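You operate a simulated robot arm through the tools that you are given. There is no shell and no other tool. Be economical: measure what you need, move in short steps, check, and stop when the job is done.

You are at the controls of a simulated two-armed robot. One attempt, no reset.

JOB
Grease the bearing as its band says, then seat it in the housing.
Fine: hold the lever greaser with one hand while the other pumps, no stroke more or fewer; the greaser ends upright on the blue mark. Set down upright: lever greaser.

Only the result counts: the job must be done as asked and must still hold three seconds after the hand-in. Knocking over, shifting, dropping, spilling or breaking anything else fails it.

ROBOT AND FRAMES
Two 7-joint arms with two-finger parallel grippers on one trunk, on a base that drives. Base frame: it is fixed to the floor where the robot stands at the start and does not move with it; the origin is under the middle of the robot, x ahead of it, y to its left, z up. Units: mm, degrees, N and s.
The left shoulder is at the start at [60, 143, 926], the right one opposite. Places, roughly: blue mark [800, -200, 900]; bore of the bearing housing [400, -100, 900]; grease pump [700, 3900, 900]; greaser lever [600, 0, 1200]. Payload 1.57 kg a hand.
The tool frame of a hand sits at the grasp point between the pads (the TCP): z along the fingers, y along the line on which they close. The tips reach 30 mm beyond it. Largest opening 110 mm; finger width 24, thickness 12; the body of the gripper, 48 by 112 mm, starts 78 mm behind the TCP.
Orientation is that of the tool frame in the base frame, as a unit quaternion [x, y, z, w]. With the fingers straight down and closing along the base's y, the tool's x points along the base's -x, its y along +y and its z along -z.

CONTROLS
- The arms move only by the tool jog_arm. It takes "left_deltas", "right_deltas" or both (then of equal length, played together; a hand with none holds still); each is one flat list of numbers, 7 for each row, row after row: the shift along the tool's x, y, z in cm, then the turn, a rotation vector about the tool's x, y, z in degrees, then the finger opening in cm, from 0 to 11. In form: [tx, ty, tz, ax, ay, az, fingers, tx, ty, tz, ax, ay, az, fingers, ...]. A call has 1 to 20 rows; each row shifts and turns the commanded pose from where the row before left it, along the tool's axes as they then stand. Rows are played at 5 a second. More than 50 mm and 8.6 degrees between two rows, or a gripper value outside its range, and nothing of the call is played. A pose out of reach is approached as far as the arm can. The call stops where the force on the tool passes 40 N (or 10 N more than at its start, if that is more) or the arm is blocked; 0.2 s more then pass. Each finger travels about 45 mm/s and halts on what it meets, pressing with about 30 N; the grip force reading is that of the motor and also rises with nothing between the fingers. The clock runs only during rows and for 0.2 s after the last one: add rows that do not move to give the fingers time. The reply holds the time, the measured pose of the TCP, the force on the tool along the base axes, the opening and the grip force, in the units named above and with some noise, with the torque about the TCP (base axes, N m) and any sound that the robot's microphone picked up.
- Cameras (640 x 400 px; columns grow to the right, rows downward): "scene" is now at [51.4, -12.7, 1530]; the picture's right is [-0.15, -0.99, 0.00], its down [-0.70, 0.11, -0.70] and it looks along [0.70, -0.10, -0.71] (base axes); focal length 296 px, centre (320, 200). "left" rides on the left gripper at [70, -16, -141] in its tool frame; the picture's right is [0.23, 0.97, 0.00], its down [-0.85, 0.20, -0.48] and it looks along [-0.47, 0.11, 0.88] (tool axes); focal length 222 px, centre (320, 200). "right" rides on the right gripper at [70, 16, -141] in its tool frame; the picture's right is [-0.23, 0.97, 0.00], its down [-0.86, -0.20, -0.48] and it looks along [-0.47, -0.11, 0.88] (tool axes); focal length 222 px, centre (320, 200). There is no depth. A picture from a camera that has moved, and an enlarged one, comes with that camera's place and axes in the base frame and with its lens. The place of the scene camera against the robot may be out by one fixed shift of up to 18 mm in any direction.
- grab_frame(camera): a new picture of that camera. No time passes.
- slide_trunk(by): slides the trunk up (or, below 0, down) by that many mm; the arms and the scene camera ride with it, the base frame stays. It gives what a move gives, with no picture.
- drive_base(legs): drives the robot by 1 to 6 legs, each [ahead, left, turn to the left] in mm, mm and degrees, along the robot's own axes; the way and the turn of a leg run together, so that a leg with both is an arc; at most 1500 mm and 180 degrees a leg. The arms and the cameras ride along, it lands a little off, and it stops where it bumps. It gives what a move gives.
- turn_head(pan, tilt): turns the head with the scene camera to pan (to the left, within 86 degrees either way) and tilt (down, from -29 to 69), counted from straight ahead of the robot. It gives what a move gives.
- enlarge(camera, box): a new picture of the part [left, top, right, bottom] of that camera's present view, enlarged. No time passes.
- finish_job(): hands the job in; it is judged then, once.

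Go step by step. Nothing tells you exact positions but the pictures and the camera data: compare them with the known pose of the tool, close in by small moves and look again before you grip or let go. The budget is 120 turns and 108 pictures, counting those below and the enlarged ones. Unless the task says otherwise, let go and move clear before handing in.

The tools are called as a command line: name --argument value ..., lists and objects as JSON in quotes. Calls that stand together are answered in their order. jog_arm: Moves the arms, as the interface text tells. Its arguments: {"type":"object","properties":{"left_deltas":{"type":"array","items":{"type":"number"}},"right_deltas":{"type":"array","items":{"type":"number"}}},"required":[]} The other tools are called the same way: slide_trunk (by) slides the trunk up or down; drive_base (legs) drives the base; turn_head (pan, tilt) turns the head that bears the scene camera; grab_frame (camera) takes a picture; enlarge (camera, box) takes an enlarged picture of a part of a camera's view; finish_job () hands the job in.

At the start:

```text
clock: 0.0
left_tcp_pos: [594.7, 233.8, 1000.1]
left_tool_rot: [0.0, 1.0, 0.0, 0.0]
left_ft_force: [0.2, -0.3, -0.2]
left_moment: [0.02, 0.03, 0.02]
left_grip_width: 110.1
left_finger_force: 0.0
right_tcp_pos: [587.6, -282.6, 999.3]
right_tool_rot: [-0.001, 1.0, 0.0, 0.0]
right_ft_force: [-0.1, 0.6, -0.1]
right_moment: [-0.01, 0.01, -0.03]
right_grip_width: 110.2
right_finger_force: 0.1
trunk travel left (down, up): [-525.0, 65.0]
robot x, y, heading: [-3.4, -1.5, -0.0]
head pan, tilt: [-8.5, 45.3]
```

scene: 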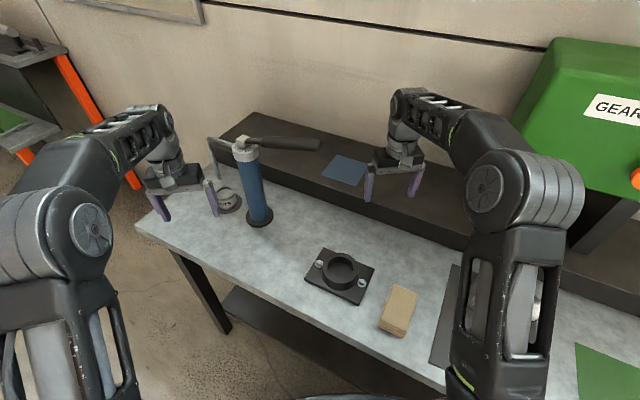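
right: 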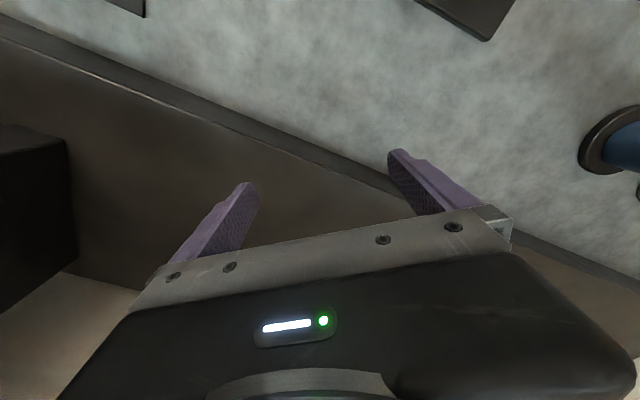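
left: 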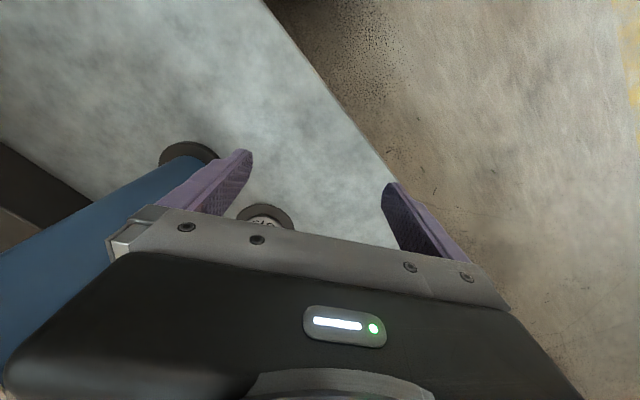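

I see the blue greaser with its lever, a small bearing with a printed band beside it, the housing and the blue mark on a back shelf. First I look closer at the band and the greaser.

enlarge --camera "scene" --box '[190, 120, 350, 240]'

enlarge --camera "left" --box '[150, 130, 310, 230]'

enlarge --camera "scene" --box '[280, 230, 440, 350]'

```text
3.33 times, centred on (270, 180) of scene
camera zoom: at [51.4, -12.7, 1530.0], right [-0.15, -0.99, 0.0], down [-0.7, 0.11, -0.7], along [0.7, -0.1, -0.71], focal length 988 px, centre (487, 267)
```

zoom: 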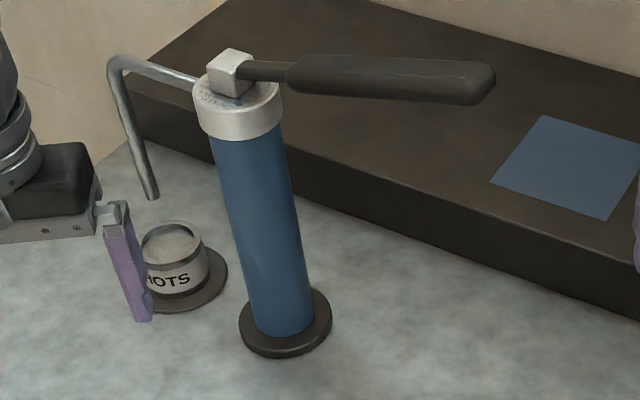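

```text
4.00 times, centred on (230, 180) of left
camera zoom: at [524.7, 218.1, 1140.1], right [-0.23, 0.97, 0.0], down [0.85, 0.2, 0.48], along [0.47, 0.11, -0.88], focal length 888 px, centre (680, 280)
```

zoom: 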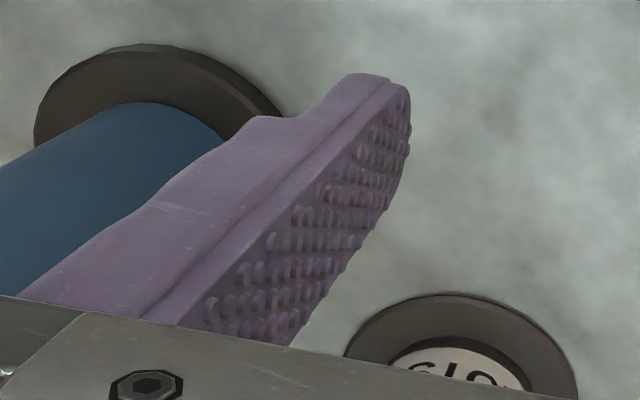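

```text
3.33 times, centred on (360, 290) of scene
camera zoom: at [51.4, -12.7, 1530.0], right [-0.15, -0.99, 0.0], down [-0.7, 0.11, -0.7], along [0.7, -0.1, -0.71], focal length 988 px, centre (187, -100)
```

zoom: 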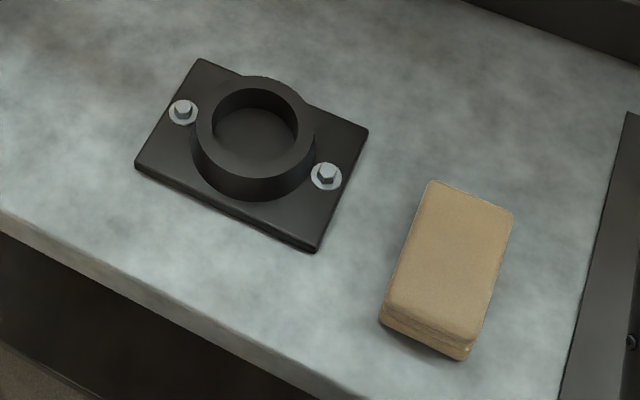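

Left finger hides part of the band, so I draw the left hand back and look again.

jog_arm --left_deltas '[4, 1.5, 0, 0, 0, 0, 11, 4, 1.5, 0, 0, 0, 0, 11, 4, 1.5, 0, 0, 0, 0, 11, 4, 1.5, 0, 0, 0, 0, 11]'

enlarge --camera "scene" --box '[195, 170, 275, 220]'

enlarge --camera "scene" --box '[190, 120, 350, 220]'

```text
clock: 1.0
left_tcp_pos: [430.9, 292.8, 998.6]
left_tool_rot: [0.0, 1.0, 0.0, 0.001]
left_ft_force: [0.8, -0.1, -0.1]
left_moment: [-0.01, -0.03, -0.02]
left_grip_width: 110.0
left_finger_force: 0.0
right_tcp_pos: [587.6, -282.8, 999.5]
right_tool_rot: [0.0, 1.0, -0.001, 0.0]
right_ft_force: [0.0, -0.3, -0.9]
right_moment: [-0.02, 0.02, 0.0]
right_grip_width: 110.3
right_finger_force: 0.0
trunk travel left (down, up): [-525.0, 65.0]
robot x, y, heading: [0.2, 1.4, 0.1]
head pan, tilt: [-8.5, 45.3]
```

```text
8.00 times, centred on (235, 195) of scene
camera zoom: at [50.4, -12.2, 1530.0], right [-0.15, -0.99, 0.0], down [-0.7, 0.11, -0.7], along [0.7, -0.1, -0.71], focal length 2370 px, centre (1000, 240)
```

zoom: 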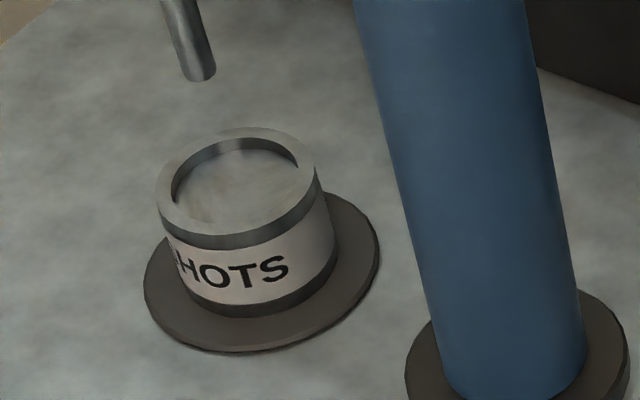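

```text
4.00 times, centred on (270, 170) of scene
camera zoom: at [50.4, -12.2, 1530.0], right [-0.15, -0.99, 0.0], down [-0.7, 0.11, -0.7], along [0.7, -0.1, -0.71], focal length 1185 px, centre (520, 320)
```

zoom: 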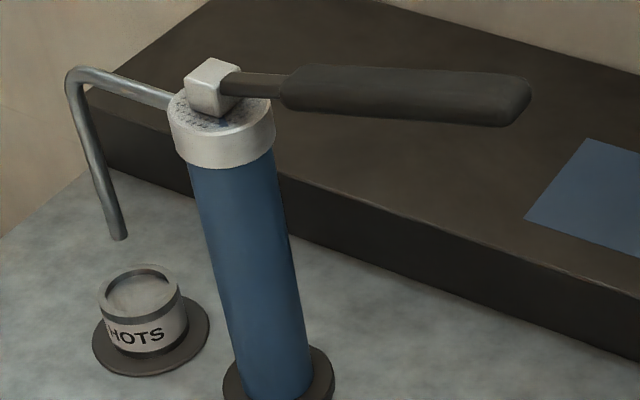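

The number is round the left side of the band and the cap of the greaser has markings. I swing the left hand's camera round to view the band and enlarge the cap.

jog_arm --left_deltas '[-4.4, 0, 0.8, 0, 0, 0, 11, -4.4, 0, 0.8, 0, 0, 0, 11, -4.4, 0, 0.8, 0, 0, 0, 11, -4.4, 0, 0.8, 0, 0, 0, 11, 0, 0, 0, 0, 0, 8, 11, 0, 0, 0, 0, 0, 8, 11, 0, 0, 0, 0, 0, 8, 11, 0, 0, 0, 0, 0, 8, 11, 0, 0, 0, 0, 0, 8, 11, 0, 0, 0, 0, -7, 0, 11, 0, 0, 0, 0, -7, 0, 11, 0, 0, 0, 0, -7, 0, 11, 0, 0, 0, 0, -7, 0, 11, 0, 0, 0, 0, -7, 0, 11]'

grab_frame --camera "left"

enlarge --camera "scene" --box '[228, 125, 268, 150]'

```text
clock: 4.0
left_tcp_pos: [611.0, 295.7, 968.1]
left_tool_rot: [0.326, 0.896, -0.103, 0.283]
left_ft_force: [0.1, -0.1, -0.2]
left_moment: [0.0, -0.01, -0.01]
left_grip_width: 109.9
left_finger_force: 0.0
right_tcp_pos: [586.5, -282.4, 1000.2]
right_tool_rot: [0.0, 1.0, 0.001, 0.0]
right_ft_force: [0.4, -0.3, 0.1]
right_moment: [-0.01, 0.02, 0.02]
right_grip_width: 110.0
right_finger_force: 0.0
trunk travel left (down, up): [-525.0, 65.0]
robot x, y, heading: [0.4, -0.2, -0.0]
head pan, tilt: [-8.5, 45.3]
```

```text
99 pictures are left
camera left: at [493.8, 371.6, 1042.7], right [0.48, 0.87, -0.13], down [0.45, -0.12, 0.88], along [0.75, -0.49, -0.45], focal length 222 px, centre (320, 200)
```

left: 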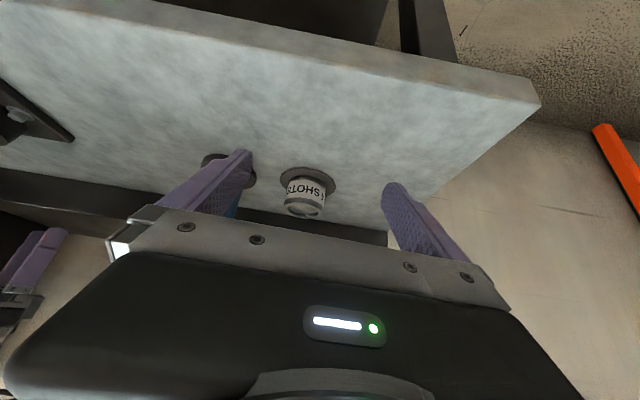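

```text
16.00 times, centred on (248, 138) of scene
camera zoom: at [51.1, -12.1, 1530.0], right [-0.15, -0.99, 0.0], down [-0.7, 0.11, -0.7], along [0.7, -0.1, -0.71], focal length 4741 px, centre (1472, 1200)
```

zoom: 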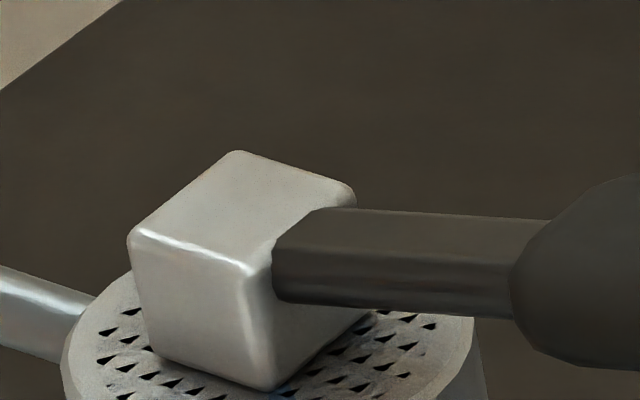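

enlarge --camera "left" --box '[270, 160, 350, 220]'

```text
6.67 times, centred on (310, 190) of left
camera zoom: at [493.8, 371.6, 1042.7], right [0.48, 0.87, -0.13], down [0.45, -0.12, 0.88], along [0.75, -0.49, -0.45], focal length 1481 px, centre (387, 267)
```

zoom: 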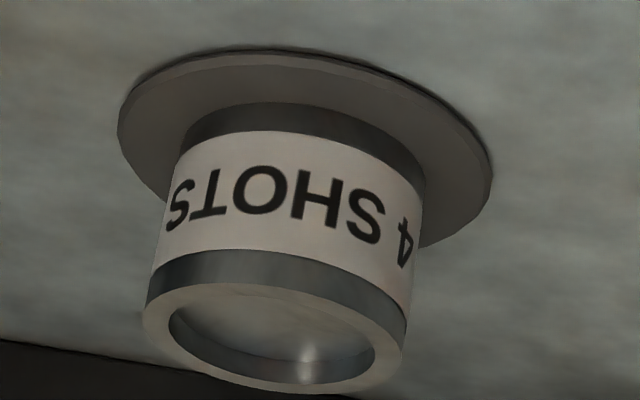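

The number ends in 4 at the edge; I go further round to make sure nothing precedes it.

jog_arm --left_deltas '[0.5, 3, -0.36, 0, 0, 0, 11, 0.5, 3, -0.36, 0, 0, 0, 11, 0, 0, 0, 3.83, 0, 5.46, 11, 0, 0, 0, 3.83, 0, 5.46, 11, 0, 0, 0, 3.83, 0, 5.46, 11]'

grab_frame --camera "left"

enlarge --camera "left" --box '[270, 160, 350, 220]'

```text
clock: 5.2
left_tcp_pos: [640.9, 350.2, 965.4]
left_tool_rot: [0.478, 0.825, -0.151, 0.26]
left_ft_force: [0.4, -0.3, 0.2]
left_moment: [0.0, -0.02, 0.03]
left_grip_width: 109.9
left_finger_force: 0.1
right_tcp_pos: [588.6, -282.3, 999.4]
right_tool_rot: [0.001, 1.0, 0.0, 0.001]
right_ft_force: [-0.1, -0.4, 0.9]
right_moment: [-0.02, -0.02, 0.01]
right_grip_width: 109.8
right_finger_force: 0.0
trunk travel left (down, up): [-525.0, 65.0]
robot x, y, heading: [-2.0, 1.4, -0.1]
head pan, tilt: [-8.5, 45.3]
```

```text
96 pictures are left
camera left: at [557.1, 461.1, 1041.5], right [0.75, 0.65, -0.13], down [0.39, -0.27, 0.88], along [0.54, -0.71, -0.45], focal length 222 px, centre (320, 200)
```

left: 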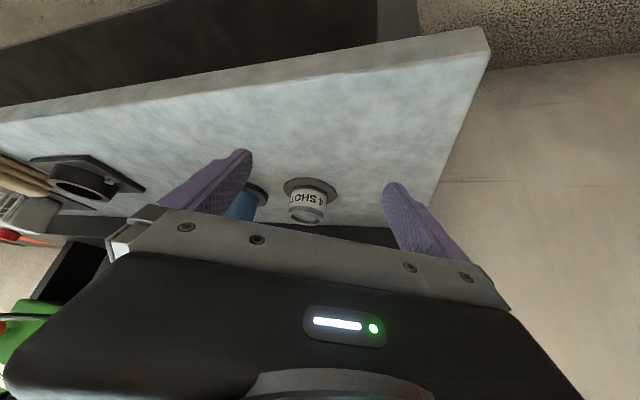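

```text
6.67 times, centred on (310, 190) of left
camera zoom: at [557.1, 461.1, 1041.5], right [0.75, 0.65, -0.13], down [0.39, -0.27, 0.88], along [0.54, -0.71, -0.45], focal length 1481 px, centre (387, 267)
```

zoom: 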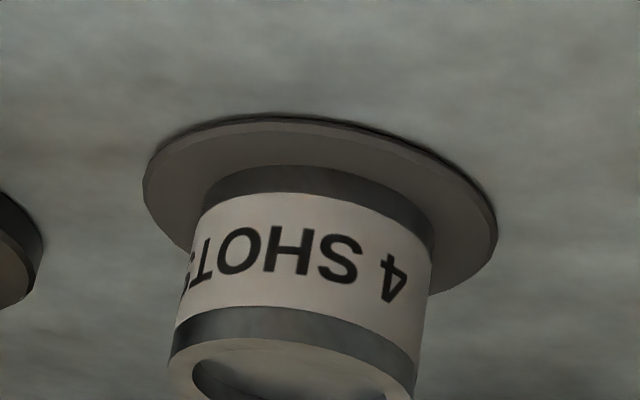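

The band says 4 SHOTS. Bearing at about (738,188), greaser axis at about (658,83). Next I draw the left hand back and turn it horizontal, to hold the greaser body from the front.

jog_arm --left_deltas '[1.64, -3.46, -1.15, 0, 0, 0, 9, 1.64, -3.46, -1.15, 0, 0, 0, 9, 1.64, -3.46, -1.15, 0, 0, 0, 11, 1.64, -3.46, -1.15, 0, 0, 0, 11, 0, 0, 0, -4.3, 0, -6.14, 11, 0, 0, 0, -4.3, 0, -6.14, 11, 0, 0, 0, -4.3, 0, -6.14, 11, 0, 0, 0, -4.3, 0, -6.14, 11, 0, 0, 0, -4.3, 0, -6.14, 11, 0, 0, 0, -4.3, 0, -6.14, 11, 0, 0, 0, -4.3, 0, -6.14, 11, 0, 0, 0, -4.3, 0, -6.14, 11, 0, 0, 0, 0, -7.86, 0, 11, 0, 0, 0, 0, -7.86, 0, 11, 0, 0, 0, 0, -7.86, 0, 11, 0, 0, 0, 0, -7.86, 0, 11, 0, 0, 0, 0, -7.86, 0, 11, 0, 0, 0, 0, -7.86, 0, 11, 0, 0, 0, 0, -7.86, 0, 11]'

grab_frame --camera "scene"

```text
clock: 9.2
left_tcp_pos: [488.1, 360.7, 990.7]
left_tool_rot: [0.009, 0.721, 0.01, 0.692]
left_ft_force: [-0.2, -0.1, 1.0]
left_moment: [0.02, 0.01, 0.02]
left_grip_width: 110.1
left_finger_force: 0.0
left hand out of reach, approached as far as the arm can: row 14, 17
right_tcp_pos: [587.6, -281.3, 1000.6]
right_tool_rot: [0.0, 1.0, 0.0, 0.0]
right_ft_force: [-0.6, 0.1, 0.4]
right_moment: [0.01, 0.01, -0.03]
right_grip_width: 110.1
right_finger_force: 0.0
trunk travel left (down, up): [-525.0, 65.0]
robot x, y, heading: [-1.6, -4.7, 0.1]
head pan, tilt: [-8.5, 45.3]
```

```text
94 pictures are left
camera scene: at [51.4, -12.0, 1530.1], right [-0.15, -0.99, 0.0], down [-0.7, 0.11, -0.7], along [0.7, -0.1, -0.71], focal length 296 px, centre (320, 200)
```

scene: 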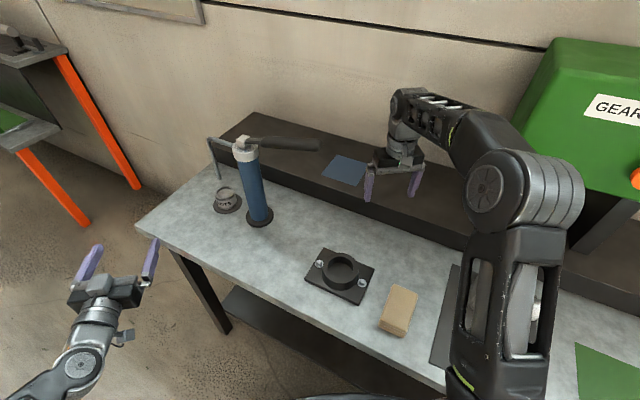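

The hand is horizontal and clear. I bring it in front of the greaser, stopping short.

jog_arm --left_deltas '[0, -3.97, 1.0, 0, 0, 0, 11, 0, -3.97, 1.0, 0, 0, 0, 11, 0, -3.97, 1.0, 0, 0, 0, 11, 0, -3.97, 1.0, 0, 0, 0, 11, 0, -3.97, 1.0, 0, 0, 0, 11, 0, -3.97, 1.0, 0, 0, 0, 11, 0, -3.97, 1.0, 0, 0, 0, 11]'

grab_frame --camera "scene"

grab_frame --camera "left"

grab_frame --camera "right"

```text
clock: 10.8
left_tcp_pos: [587.0, 103.6, 972.6]
left_tool_rot: [0.011, 0.722, 0.01, 0.691]
left_ft_force: [0.4, -0.2, 0.8]
left_moment: [0.02, 0.03, 0.03]
left_grip_width: 110.4
left_finger_force: 0.0
left hand out of reach, approached as far as the arm can: row 1, 2, 7
right_tcp_pos: [587.5, -282.6, 998.9]
right_tool_rot: [0.0, 1.0, 0.0, 0.0]
right_ft_force: [0.1, 0.9, -1.0]
right_moment: [0.02, 0.03, -0.03]
right_grip_width: 110.1
right_finger_force: 0.0
trunk travel left (down, up): [-525.0, 65.0]
robot x, y, heading: [1.5, -0.0, -0.1]
head pan, tilt: [-8.5, 45.3]
```

```text
93 pictures are left
camera scene: at [51.9, -13.6, 1530.0], right [-0.15, -0.99, 0.0], down [-0.7, 0.11, -0.7], along [0.7, -0.1, -0.71], focal length 296 px, centre (320, 200)
```

scene: 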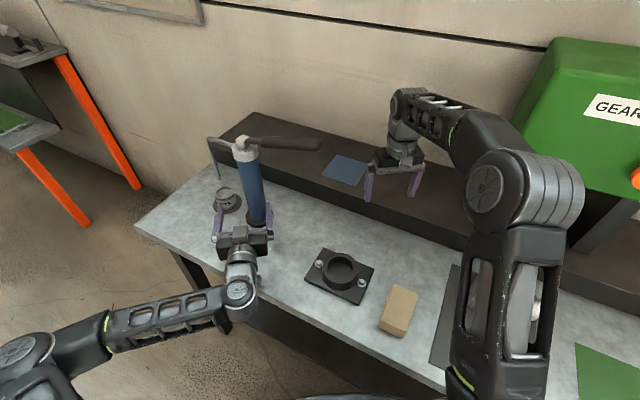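

```text
92 pictures are left
camera left: at [441.9, 90.0, 907.8], right [-0.01, 0.98, -0.2], down [-0.44, 0.17, 0.88], along [0.9, 0.09, 0.43], focal length 222 px, centre (320, 200)
```

left: 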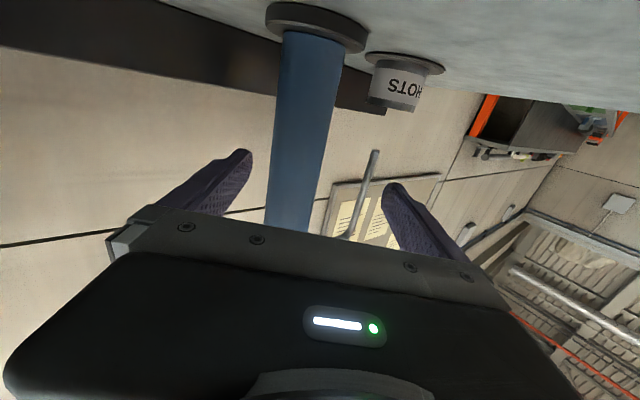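

```text
91 pictures are left
camera right: at [518.5, -266.9, 1140.9], right [0.23, 0.97, 0.0], down [0.86, -0.2, 0.48], along [0.47, -0.11, -0.88], focal length 222 px, centre (320, 200)
```

right: 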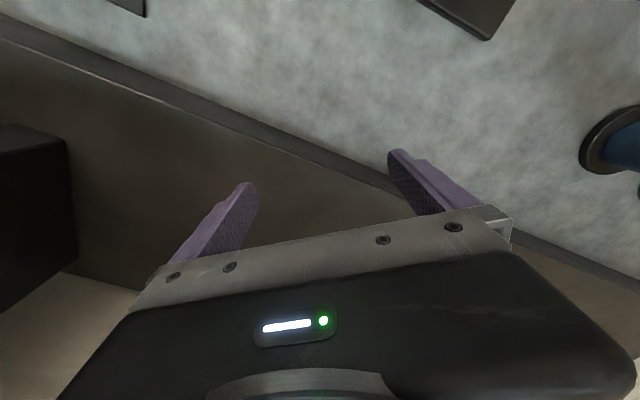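

The body is between the fingers, about 19 mm off centre; the spout tip lies over the bearing to within a few mm already. I level the hand, centre and then advance partway.

jog_arm --left_deltas '[0, -1.0, 0, 0, -1.1, -0.8, 11, 0, -0.9, 0, 0, -1.1, -0.8, 11, 0, 0, 1.5, 0, 0, 0, 11, 0, 0, 1.5, 0, 0, 0, 11]'

grab_frame --camera "left"

enlarge --camera "scene" --box '[190, 130, 318, 290]'

```text
clock: 11.8
left_tcp_pos: [626.4, 97.5, 971.1]
left_tool_rot: [-0.002, 0.709, 0.002, 0.705]
left_ft_force: [0.1, -0.2, -0.5]
left_moment: [-0.03, -0.01, 0.01]
left_grip_width: 110.0
left_finger_force: 0.1
left hand out of reach, approached as far as the arm can: row 1, 2
right_tcp_pos: [587.8, -283.0, 999.5]
right_tool_rot: [0.0, 1.0, 0.001, 0.001]
right_ft_force: [-0.3, -0.2, -0.2]
right_moment: [0.03, 0.0, -0.02]
right_grip_width: 109.9
right_finger_force: 0.0
trunk travel left (down, up): [-525.0, 65.0]
robot x, y, heading: [-0.3, 1.4, 0.1]
head pan, tilt: [-8.5, 45.3]
```

```text
90 pictures are left
camera left: at [485.0, 81.8, 901.9], right [-0.01, 0.97, -0.23], down [-0.48, 0.2, 0.86], along [0.88, 0.11, 0.46], focal length 222 px, centre (320, 200)
```

left: 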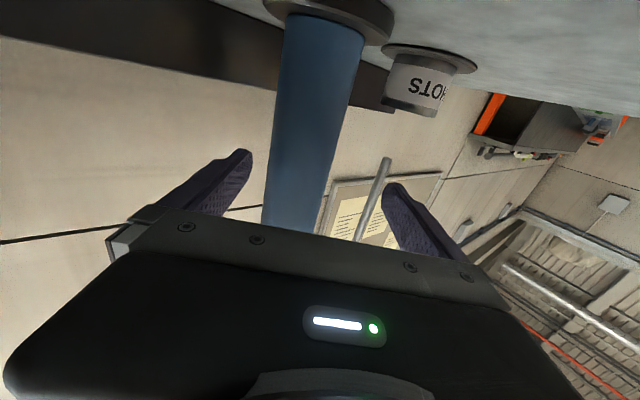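

```text
2.50 times, centred on (254, 210) of scene
camera zoom: at [51.5, -12.7, 1530.0], right [-0.15, -0.99, 0.0], down [-0.7, 0.11, -0.7], along [0.7, -0.1, -0.71], focal length 741 px, centre (485, 175)
```

zoom: 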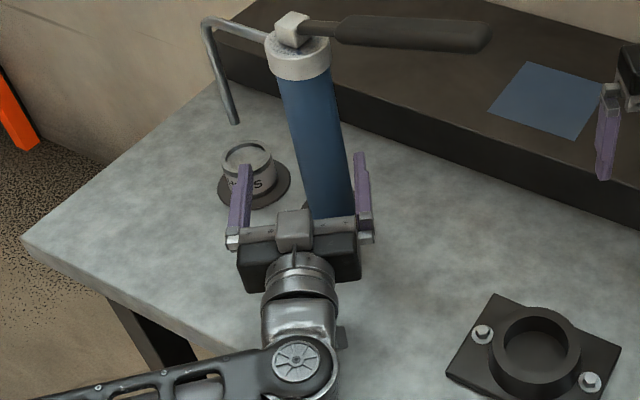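

I still need about 15 mm to the right to centre; then advance.

jog_arm --left_deltas '[0, -0.8, 0, 0, 0, 0, 11, 0, -0.7, 0, 0, 0, 0, 11, 0, 0, 0, 0, 0, 0, 11]'

grab_frame --camera "left"

enlarge --camera "scene" --box '[214, 140, 294, 240]'

```text
clock: 12.6
left_tcp_pos: [624.3, 88.7, 972.0]
left_tool_rot: [-0.001, 0.709, 0.002, 0.705]
left_ft_force: [-0.5, 0.5, 0.1]
left_moment: [0.01, -0.02, -0.03]
left_grip_width: 110.1
left_finger_force: 0.0
left hand out of reach, approached as far as the arm can: row 2
right_tcp_pos: [589.2, -281.6, 1000.2]
right_tool_rot: [0.0, 1.0, -0.001, 0.0]
right_ft_force: [-0.3, 0.2, 0.1]
right_moment: [-0.01, 0.01, -0.01]
right_grip_width: 109.9
right_finger_force: 0.0
trunk travel left (down, up): [-525.0, 65.0]
robot x, y, heading: [-0.2, 0.7, 0.1]
head pan, tilt: [-8.5, 45.3]
```

```text
88 pictures are left
camera left: at [482.2, 74.3, 902.3], right [0.0, 0.97, -0.23], down [-0.48, 0.2, 0.86], along [0.88, 0.11, 0.46], focal length 222 px, centre (320, 200)
```

left: 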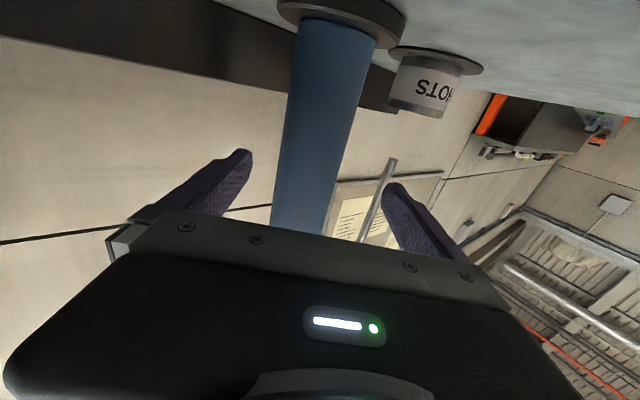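

```text
4.00 times, centred on (254, 190) of scene
camera zoom: at [51.4, -12.6, 1530.0], right [-0.15, -0.99, 0.0], down [-0.7, 0.11, -0.7], along [0.7, -0.1, -0.71], focal length 1185 px, centre (584, 240)
```

zoom: 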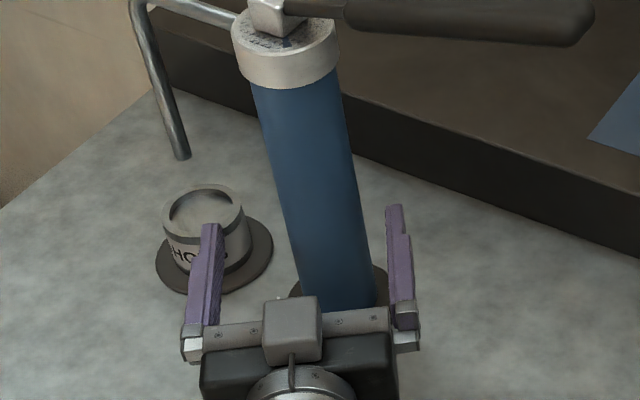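

Nearly centred (5 mm off). I advance so the TCP comes to the body axis, then check.

jog_arm --left_deltas '[0, -0.1, 1.2, 0, 0, 0, 11, 0, -0.2, 1.1, 0, 0, 0, 11, 0, -0.2, 1.0, 0, 0, 0, 11, 0, 0, 0, 0, 0, 0, 11]'

grab_frame --camera "left"

enlarge --camera "scene" --box '[214, 140, 294, 240]'

```text
clock: 13.6
left_tcp_pos: [650.3, 99.9, 976.8]
left_tool_rot: [-0.001, 0.708, 0.001, 0.706]
left_ft_force: [-0.5, -0.4, 0.1]
left_moment: [0.02, 0.01, -0.01]
left_grip_width: 110.3
left_finger_force: 0.1
left hand out of reach, approached as far as the arm can: row 1, 2, 3
right_tcp_pos: [588.9, -281.8, 1000.2]
right_tool_rot: [0.0, 1.0, 0.001, 0.0]
right_ft_force: [0.3, -0.2, -0.2]
right_moment: [0.02, 0.0, 0.0]
right_grip_width: 110.0
right_finger_force: 0.1
trunk travel left (down, up): [-525.0, 65.0]
robot x, y, heading: [2.0, -1.6, 0.0]
head pan, tilt: [-8.5, 45.3]
```

```text
86 pictures are left
camera left: at [508.6, 83.5, 905.3], right [0.0, 0.97, -0.23], down [-0.48, 0.2, 0.86], along [0.88, 0.11, 0.46], focal length 222 px, centre (320, 200)
```

left: 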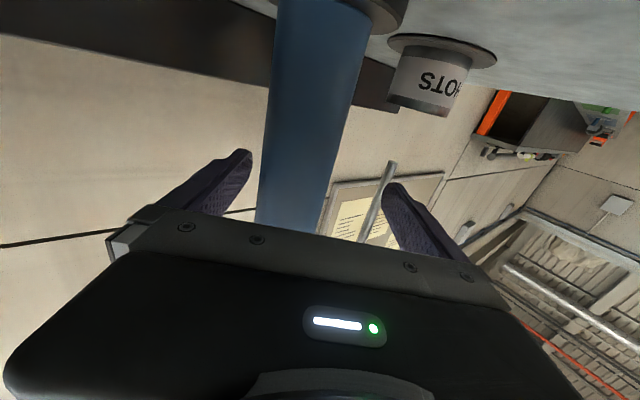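

```text
4.00 times, centred on (254, 190) of scene
camera zoom: at [51.4, -12.6, 1530.0], right [-0.15, -0.99, 0.0], down [-0.7, 0.11, -0.7], along [0.7, -0.1, -0.71], focal length 1185 px, centre (584, 240)
```

zoom: 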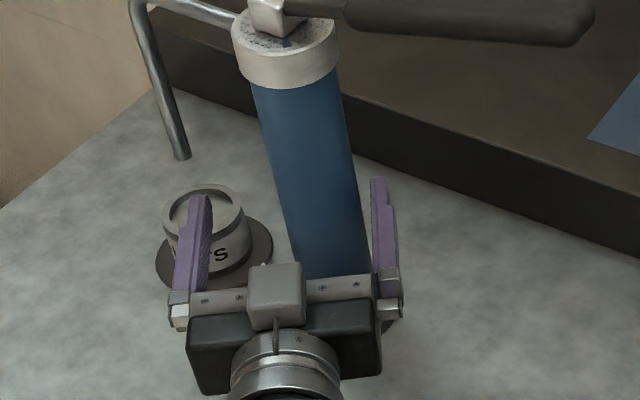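

The arm is at a joint limit straight-on, so I yaw the hand 20° to come in from the left, which suits it better.

jog_arm --left_deltas '[0, 0, 0, 5, 0, 0, 11, 0, 0, 0, 5, 0, 0, 11, 0, 0, 0, 5, 0, 0, 11, 0, 0, 0, 5, 0, 0, 11, 0, -0.6, 0.5, 0, 0, 0, 11, 0, -0.7, 0.5, 0, 0, 0, 11, 0, 0, 0, 0, 0, 0, 11]'

grab_frame --camera "left"

enlarge --camera "scene" --box '[214, 140, 294, 240]'

```text
clock: 15.2
left_tcp_pos: [653.7, 85.7, 975.3]
left_tool_rot: [0.121, 0.698, -0.121, 0.696]
left_ft_force: [-0.3, 0.1, 0.4]
left_moment: [0.04, -0.01, 0.01]
left_grip_width: 109.8
left_finger_force: 0.1
right_tcp_pos: [588.7, -281.9, 999.3]
right_tool_rot: [0.0, 1.0, -0.001, 0.0]
right_ft_force: [0.0, -0.5, -0.1]
right_moment: [0.02, 0.01, 0.01]
right_grip_width: 110.1
right_finger_force: 0.1
trunk travel left (down, up): [-525.0, 65.0]
robot x, y, heading: [-1.3, 0.4, -0.1]
head pan, tilt: [-8.5, 45.3]
```

```text
84 pictures are left
camera left: at [515.1, 118.8, 904.5], right [0.33, 0.92, -0.23], down [-0.38, 0.35, 0.86], along [0.87, -0.19, 0.46], focal length 222 px, centre (320, 200)
```

left: 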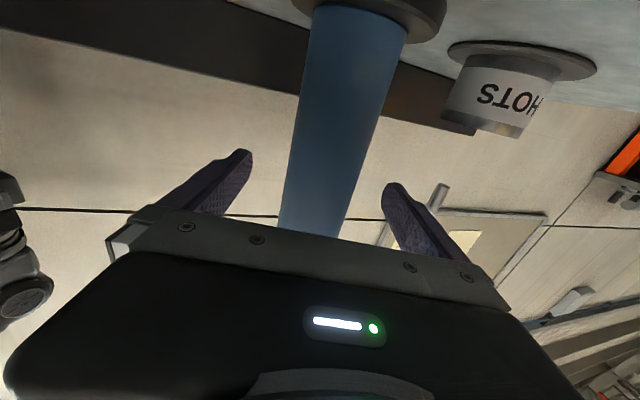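

```text
4.00 times, centred on (254, 190) of scene
camera zoom: at [51.3, -12.6, 1530.0], right [-0.15, -0.99, 0.0], down [-0.7, 0.11, -0.7], along [0.7, -0.1, -0.71], focal length 1185 px, centre (584, 240)
```

zoom: 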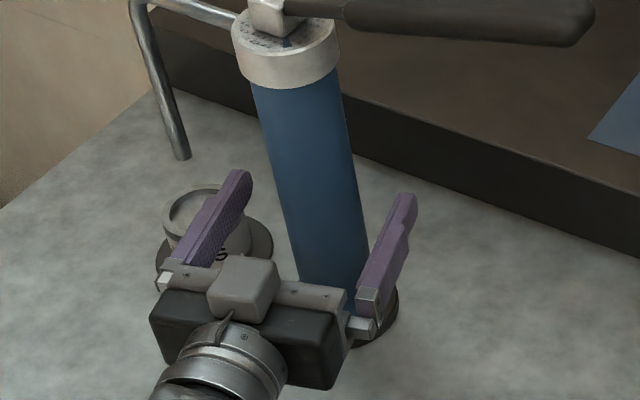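

Centred within about 2 mm. I close gently to 66 mm first and check.

jog_arm --left_deltas '[0, 0, 0, 0, 0, 0, 6.8, 0, 0, 0, 0, 0, 0, 6.8, 0, 0, 0, 0, 0, 0, 6.8, 0, 0, 0, 0, 0, 0, 6.8]'

grab_frame --camera "left"

```text
clock: 16.2
left_tcp_pos: [653.5, 85.6, 975.3]
left_tool_rot: [0.121, 0.698, -0.121, 0.695]
left_ft_force: [-1.1, 0.4, 0.3]
left_moment: [-0.01, -0.02, -0.01]
left_grip_width: 68.1
left_finger_force: 0.1
right_tcp_pos: [588.6, -282.4, 999.8]
right_tool_rot: [0.0, 1.0, 0.0, -0.001]
right_ft_force: [0.4, 0.1, 0.5]
right_moment: [0.02, -0.01, 0.01]
right_grip_width: 110.0
right_finger_force: 0.0
trunk travel left (down, up): [-525.0, 65.0]
robot x, y, heading: [-0.8, -3.9, 0.1]
head pan, tilt: [-8.5, 45.3]
```

```text
82 pictures are left
camera left: at [515.0, 118.8, 904.5], right [0.33, 0.92, -0.23], down [-0.38, 0.35, 0.86], along [0.87, -0.19, 0.46], focal length 222 px, centre (320, 200)
```

left: 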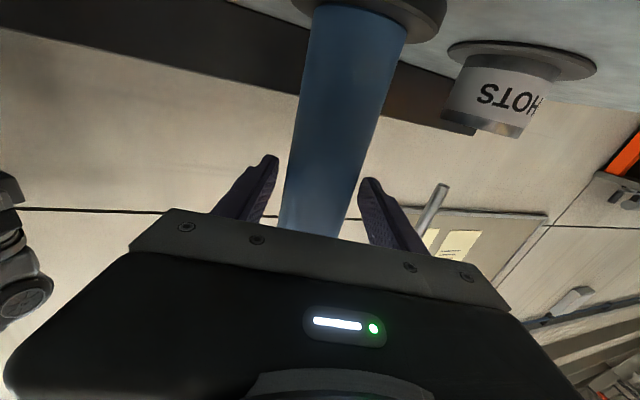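

jog_arm --left_deltas '[0, 0, 0, 0, 0, 0, 6.0, 0, 0, 0, 0, 0, 0, 5.0, 0, 0, 0, 0, 0, 0, 4.0, 0, 0, 0, 0, 0, 0, 4.0]'

grab_frame --camera "left"

enlarge --camera "scene" --box '[190, 120, 350, 220]'

```text
clock: 17.2
left_tcp_pos: [654.4, 87.1, 974.3]
left_tool_rot: [0.121, 0.698, -0.121, 0.695]
left_ft_force: [-0.1, 0.0, 0.6]
left_moment: [0.05, 0.01, -0.05]
left_grip_width: 53.2
left_finger_force: 30.3
right_tcp_pos: [588.1, -281.8, 999.2]
right_tool_rot: [0.0, 1.0, 0.0, 0.0]
right_ft_force: [-0.6, -1.0, -0.6]
right_moment: [0.01, -0.01, -0.03]
right_grip_width: 109.9
right_finger_force: 0.0
trunk travel left (down, up): [-525.0, 65.0]
robot x, y, heading: [-4.3, 3.3, -0.1]
head pan, tilt: [-8.5, 45.3]
```

```text
81 pictures are left
camera left: at [515.0, 118.7, 904.5], right [0.33, 0.92, -0.23], down [-0.38, 0.35, 0.86], along [0.87, -0.19, 0.46], focal length 222 px, centre (320, 200)
```

left: 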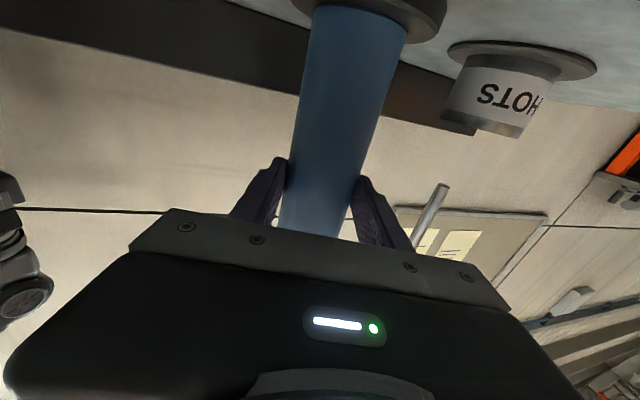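

```text
4.00 times, centred on (270, 170) of scene
camera zoom: at [51.4, -12.7, 1530.0], right [-0.15, -0.99, 0.0], down [-0.7, 0.11, -0.7], along [0.7, -0.1, -0.71], focal length 1185 px, centre (520, 320)
```

zoom: 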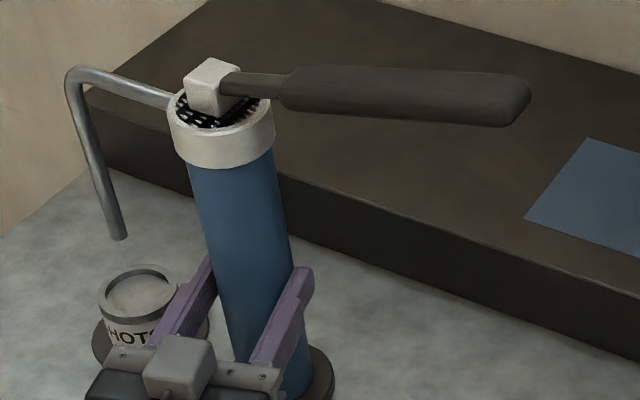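

The greaser is held firm (53 mm) and has not moved. Now I raise the right hand to view the lever from above.

jog_arm --right_deltas '[0, 0, -4.5, 0, 0, 0, 8, 0, 0, -4.5, 0, 0, 0, 8, 0, 0, -4.5, 0, 0, 0, 8, 0, 0, -4.5, 0, 0, 0, 8, 0, 0, -4.5, 0, 0, 0, 8, 0, 4, -1.5, 0, 0, 0, 8, 0, 4, 0, 0, 0, 0, 8]'

grab_frame --camera "right"

grab_frame --camera "scene"

```text
clock: 18.8
left_tcp_pos: [654.4, 85.5, 975.1]
left_tool_rot: [0.122, 0.698, -0.122, 0.695]
left_ft_force: [-0.6, -0.6, 0.0]
left_moment: [0.34, 0.28, -0.03]
left_grip_width: 53.4
left_finger_force: 30.2
right_tcp_pos: [589.1, -231.5, 1058.6]
right_tool_rot: [0.0, 1.0, 0.0, 0.0]
right_ft_force: [0.2, 1.2, -0.1]
right_moment: [-0.01, -0.01, 0.0]
right_grip_width: 79.9
right_finger_force: 0.1
right hand out of reach, approached as far as the arm can: row 2, 3, 4, 5, 6
trunk travel left (down, up): [-525.0, 65.0]
robot x, y, heading: [0.2, -1.7, 0.1]
head pan, tilt: [-8.5, 45.3]
```

```text
79 pictures are left
camera right: at [518.2, -216.2, 1200.6], right [0.23, 0.97, 0.0], down [0.85, -0.2, 0.48], along [0.47, -0.11, -0.88], focal length 222 px, centre (320, 200)
```

right: 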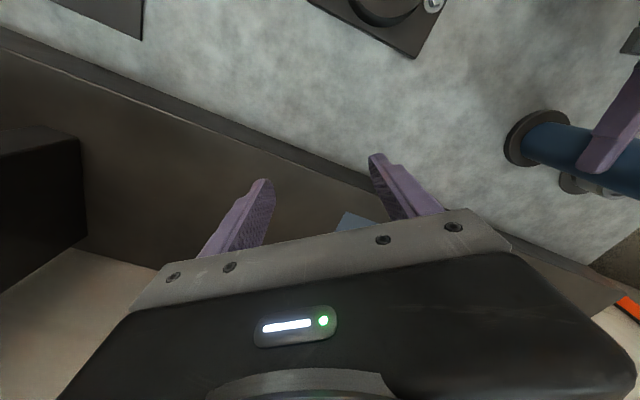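

```text
78 pictures are left
camera scene: at [51.5, -11.7, 1530.0], right [-0.15, -0.99, 0.0], down [-0.7, 0.11, -0.7], along [0.7, -0.1, -0.71], focal length 296 px, centre (320, 200)
```

scene: 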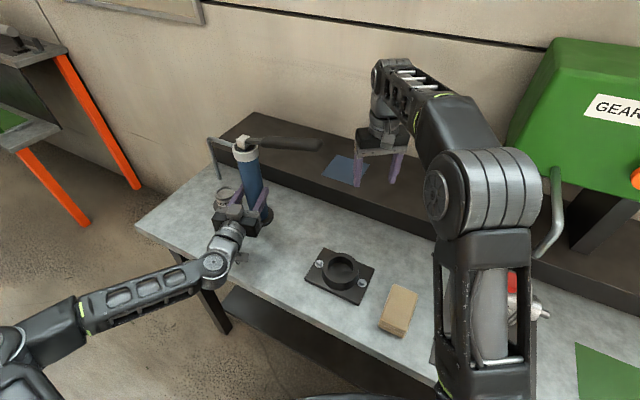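

Tool-down reach stops at z≈1058, below the lever, so I turn the right hand horizontal, fingers to straddle the lever above and below.

jog_arm --right_deltas '[4, -2, 0, 0, 0, 0, 8, 4, -2, 0, 0, 0, 0, 8, 0, 0, 0, 0, -7.5, 0, 8, 0, 0, 0, 0, -7.5, 0, 8, 0, 0, 0, 0, -7.5, 0, 8, 0, 0, 0, 0, -7.5, 0, 8, 0, 0, 0, 0, -7.5, 0, 8, 0, 0, 0, 0, -7.5, 0, 8, 0, 0, 0, 0, -7.5, 0, 8, 0, 0, 0, 0, -7.5, 0, 8, 0, 0, 0, 0, -7.5, 0, 8, 0, 0, 0, 0, -7.5, 0, 8, 0, 0, 0, 0, -7.5, 0, 8, 0, 0, 0, 0, -7.5, 0, 8]'

```text
clock: 21.8
left_tcp_pos: [653.8, 85.0, 973.9]
left_tool_rot: [0.121, 0.699, -0.121, 0.695]
left_ft_force: [2.7, -2.6, 0.9]
left_moment: [-0.49, -0.74, -0.03]
left_grip_width: 53.3
left_finger_force: 30.5
right_tcp_pos: [534.5, -297.4, 1076.2]
right_tool_rot: [0.004, 0.76, -0.02, 0.65]
right_ft_force: [-1.1, 0.3, 0.7]
right_moment: [-0.01, 0.0, 0.01]
right_grip_width: 80.0
right_finger_force: 0.1
right hand out of reach, approached as far as the arm can: row 10, 11, 12, 13, 14
trunk travel left (down, up): [-525.0, 65.0]
robot x, y, heading: [1.9, 2.1, 0.1]
head pan, tilt: [-8.5, 45.3]
```

jog_arm --right_deltas '[0, 0, 0, 0, 0, -7.5, 8, 0, 0, 0, 0, 0, -7.5, 8, 0, 0, 0, 0, 0, -7.5, 8, 0, 0, 0, 0, 0, -7.5, 8, 0, 0, 0, 0, 0, -7.5, 8, 0, 0, 0, 0, 0, -7.5, 8, 0, 0, 0, 0, 0, -7.5, 8, 0, 0, 0, 0, 0, -7.5, 8, 0, 0, 0, 0, 0, -7.5, 8, 0, 0, 0, 0, 0, -7.5, 8, 0, 0, 0, 0, 0, -7.5, 8, 0, 0, 0, 0, 0, -7.5, 8]'

grab_frame --camera "right"

grab_frame --camera "scene"

```text
clock: 24.4
left_tcp_pos: [653.4, 86.1, 974.3]
left_tool_rot: [0.121, 0.698, -0.121, 0.696]
left_ft_force: [-2.9, 0.8, 1.0]
left_moment: [0.07, 0.05, -0.03]
left_grip_width: 53.4
left_finger_force: 30.0
right_tcp_pos: [535.2, -297.4, 1075.9]
right_tool_rot: [-0.534, 0.536, -0.476, 0.448]
right_ft_force: [-0.4, 0.6, 0.1]
right_moment: [0.01, -0.04, 0.0]
right_grip_width: 80.1
right_finger_force: 0.0
trunk travel left (down, up): [-525.0, 65.0]
robot x, y, heading: [-2.4, 0.1, 0.0]
head pan, tilt: [-8.5, 45.3]
```

```text
77 pictures are left
camera right: at [391.2, -363.4, 1083.3], right [-0.13, 0.2, -0.97], down [-0.42, 0.87, 0.24], along [0.9, 0.44, -0.03], focal length 222 px, centre (320, 200)
```

right: 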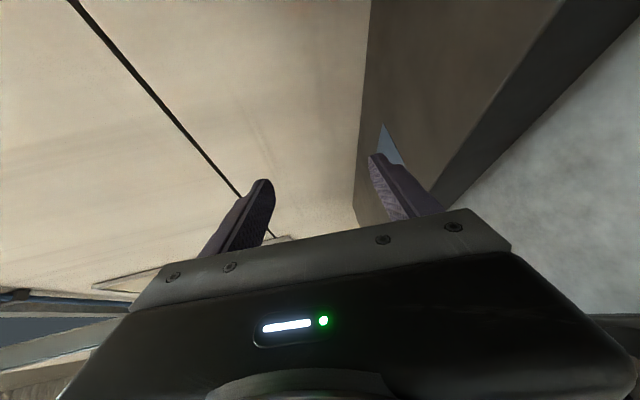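

```text
76 pictures are left
camera scene: at [51.2, -12.6, 1530.0], right [-0.15, -0.99, 0.0], down [-0.7, 0.11, -0.7], along [0.7, -0.1, -0.71], focal length 296 px, centre (320, 200)
```

scene: 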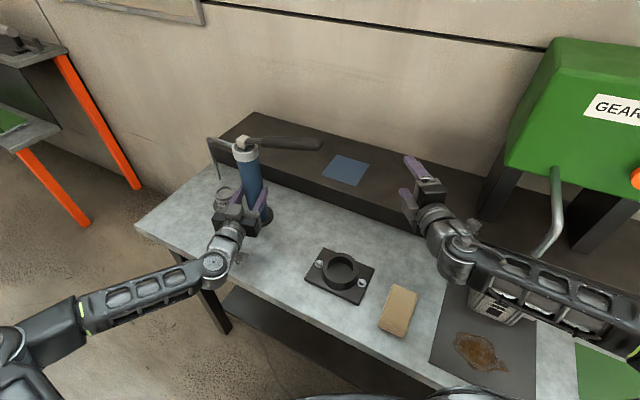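

The lever, from the geometry, rises about 20° from the head toward about (523,-84,1200), pointing away from the spout. I raise the right hand to that height, yaw it 20° and stop clear of the lever's end to look.

jog_arm --right_deltas '[-2.4, -2.7, 0.6, 0, 0, 0, 11, -2.4, -2.7, 0.6, 0, 0, 0, 11, -2.4, -2.7, 0.6, 0, 0, 0, 11, -2.4, -2.7, 0.6, 0, 0, 0, 11, 0, 0, 0, 0, -6.7, 0, 11, 0, 0, 0, 0, -6.7, 0, 11, 0, 0, 0, 0, -6.7, 0, 11]'

grab_frame --camera "right"

grab_frame --camera "scene"

```text
clock: 26.0
left_tcp_pos: [653.9, 86.0, 974.2]
left_tool_rot: [0.12, 0.698, -0.12, 0.696]
left_ft_force: [0.3, -0.4, -0.1]
left_moment: [-0.02, -0.21, 0.06]
left_grip_width: 53.3
left_finger_force: 30.3
right_tcp_pos: [577.3, -198.4, 1177.1]
right_tool_rot: [0.608, -0.45, 0.375, -0.536]
right_ft_force: [-1.1, 0.2, -0.6]
right_moment: [-0.01, -0.01, 0.0]
right_grip_width: 110.1
right_finger_force: 0.1
trunk travel left (down, up): [-525.0, 65.0]
robot x, y, heading: [1.9, -0.9, -0.1]
head pan, tilt: [-8.5, 45.3]
```

```text
75 pictures are left
camera right: at [463.7, -310.6, 1180.4], right [-0.21, 0.2, -0.96], down [-0.69, 0.67, 0.29], along [0.69, 0.72, -0.01], focal length 222 px, centre (320, 200)
```

right: 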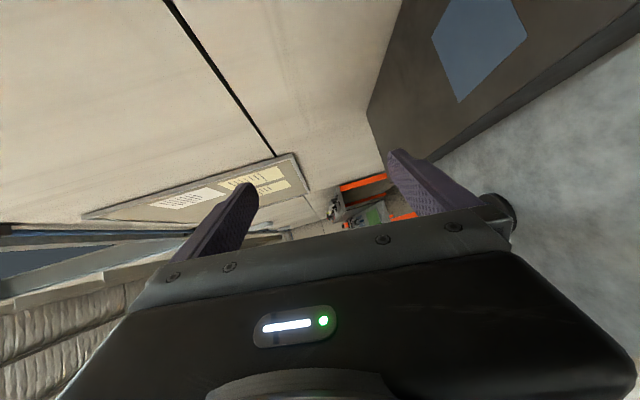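

```text
74 pictures are left
camera scene: at [51.4, -12.7, 1530.0], right [-0.15, -0.99, 0.0], down [-0.7, 0.11, -0.7], along [0.7, -0.1, -0.71], focal length 296 px, centre (320, 200)
```

scene: 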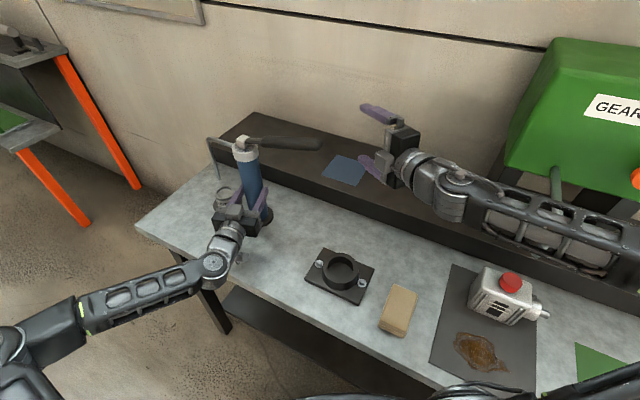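

Straddling end-on would let me see the lever between the fingers, so I yaw the right hand to the lever's direction and back off in front of its end.

jog_arm --right_deltas '[0, 0, 0, 0, -8, 0, 11, 0, 0, 0, 0, -8, 0, 11, 0, 0, 0, 0, -8, 0, 11, 0, 0, 0, 0, -8, 0, 11, -3.8, -0.6, -1.13, 0, 0, 0, 11, -3.8, -0.6, -1.13, 0, 0, 0, 11, -3.8, -0.6, -1.13, 0, 0, 0, 11]'

grab_frame --camera "right"

grab_frame --camera "scene"

```text
clock: 27.6
left_tcp_pos: [652.5, 85.5, 974.5]
left_tool_rot: [0.121, 0.698, -0.121, 0.695]
left_ft_force: [-4.3, 1.4, 1.0]
left_moment: [0.23, 0.22, 0.04]
left_grip_width: 53.2
left_finger_force: 29.9
right_tcp_pos: [470.5, -152.1, 1209.6]
right_tool_rot: [0.687, -0.285, 0.193, -0.639]
right_ft_force: [0.2, 0.0, -0.4]
right_moment: [-0.03, 0.01, -0.02]
right_grip_width: 110.2
right_finger_force: 0.1
trunk travel left (down, up): [-525.0, 65.0]
robot x, y, heading: [2.2, -2.4, -0.0]
head pan, tilt: [-8.5, 45.3]
```

```text
73 pictures are left
camera right: at [432.8, -306.1, 1202.4], right [-0.31, 0.13, -0.94], down [-0.93, 0.18, 0.33], along [0.21, 0.98, 0.06], focal length 222 px, centre (320, 200)
```

right: 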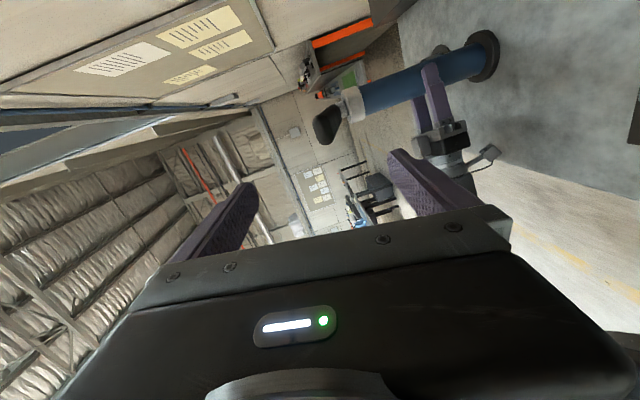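

```text
72 pictures are left
camera scene: at [50.7, -12.5, 1530.0], right [-0.15, -0.99, 0.0], down [-0.7, 0.11, -0.7], along [0.7, -0.1, -0.71], focal length 296 px, centre (320, 200)
```

scene: 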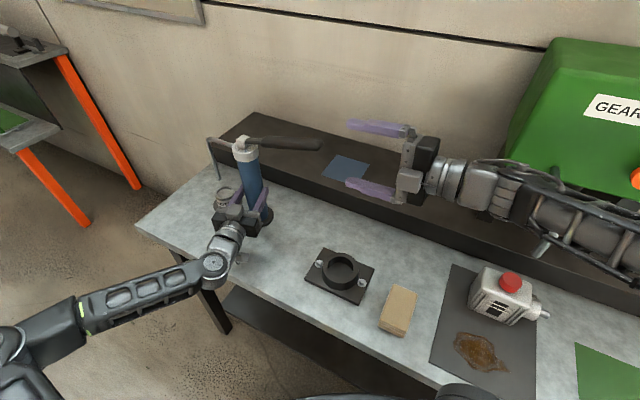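

The lever's end triangulates to (554,-88,1181), lever running back to the head at about 18° slope. I line the right hand up with it and approach.

jog_arm --right_deltas '[2.3, 2.1, 0, 0, 0, 0, 11, 0, 0, 4, 0, 0, 0, 11, 0, 0, 4, 0, 0, 0, 11]'

grab_frame --camera "right"

enlarge --camera "scene" --box '[200, 100, 440, 220]'

```text
clock: 28.4
left_tcp_pos: [655.0, 85.6, 973.8]
left_tool_rot: [0.121, 0.698, -0.121, 0.695]
left_ft_force: [2.2, -0.5, 0.1]
left_moment: [-0.21, -0.41, 0.01]
left_grip_width: 53.2
left_finger_force: 30.4
right_tcp_pos: [536.5, -109.3, 1178.1]
right_tool_rot: [0.687, -0.285, 0.194, -0.64]
right_ft_force: [0.9, -0.4, -0.4]
right_moment: [-0.04, -0.01, 0.0]
right_grip_width: 110.0
right_finger_force: 0.1
trunk travel left (down, up): [-525.0, 65.0]
robot x, y, heading: [-0.5, 2.4, 0.0]
head pan, tilt: [-8.5, 45.3]
```

```text
71 pictures are left
camera right: at [498.5, -262.9, 1170.6], right [-0.31, 0.13, -0.94], down [-0.92, 0.18, 0.33], along [0.21, 0.97, 0.06], focal length 222 px, centre (320, 200)
```

right: 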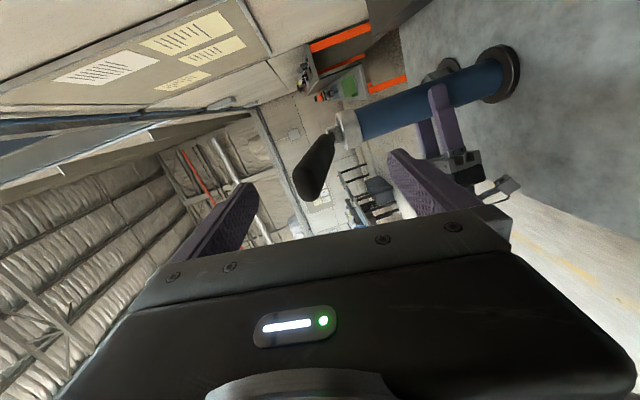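

```text
2.67 times, centred on (320, 160) of scene
camera zoom: at [51.8, -12.3, 1530.0], right [-0.15, -0.99, 0.0], down [-0.7, 0.11, -0.7], along [0.7, -0.1, -0.71], focal length 790 px, centre (320, 307)
```

zoom: 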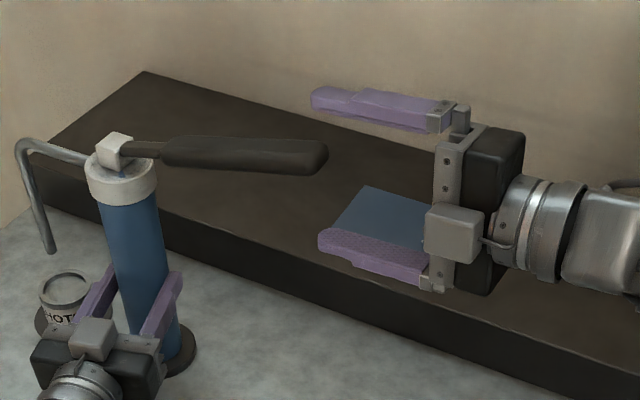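

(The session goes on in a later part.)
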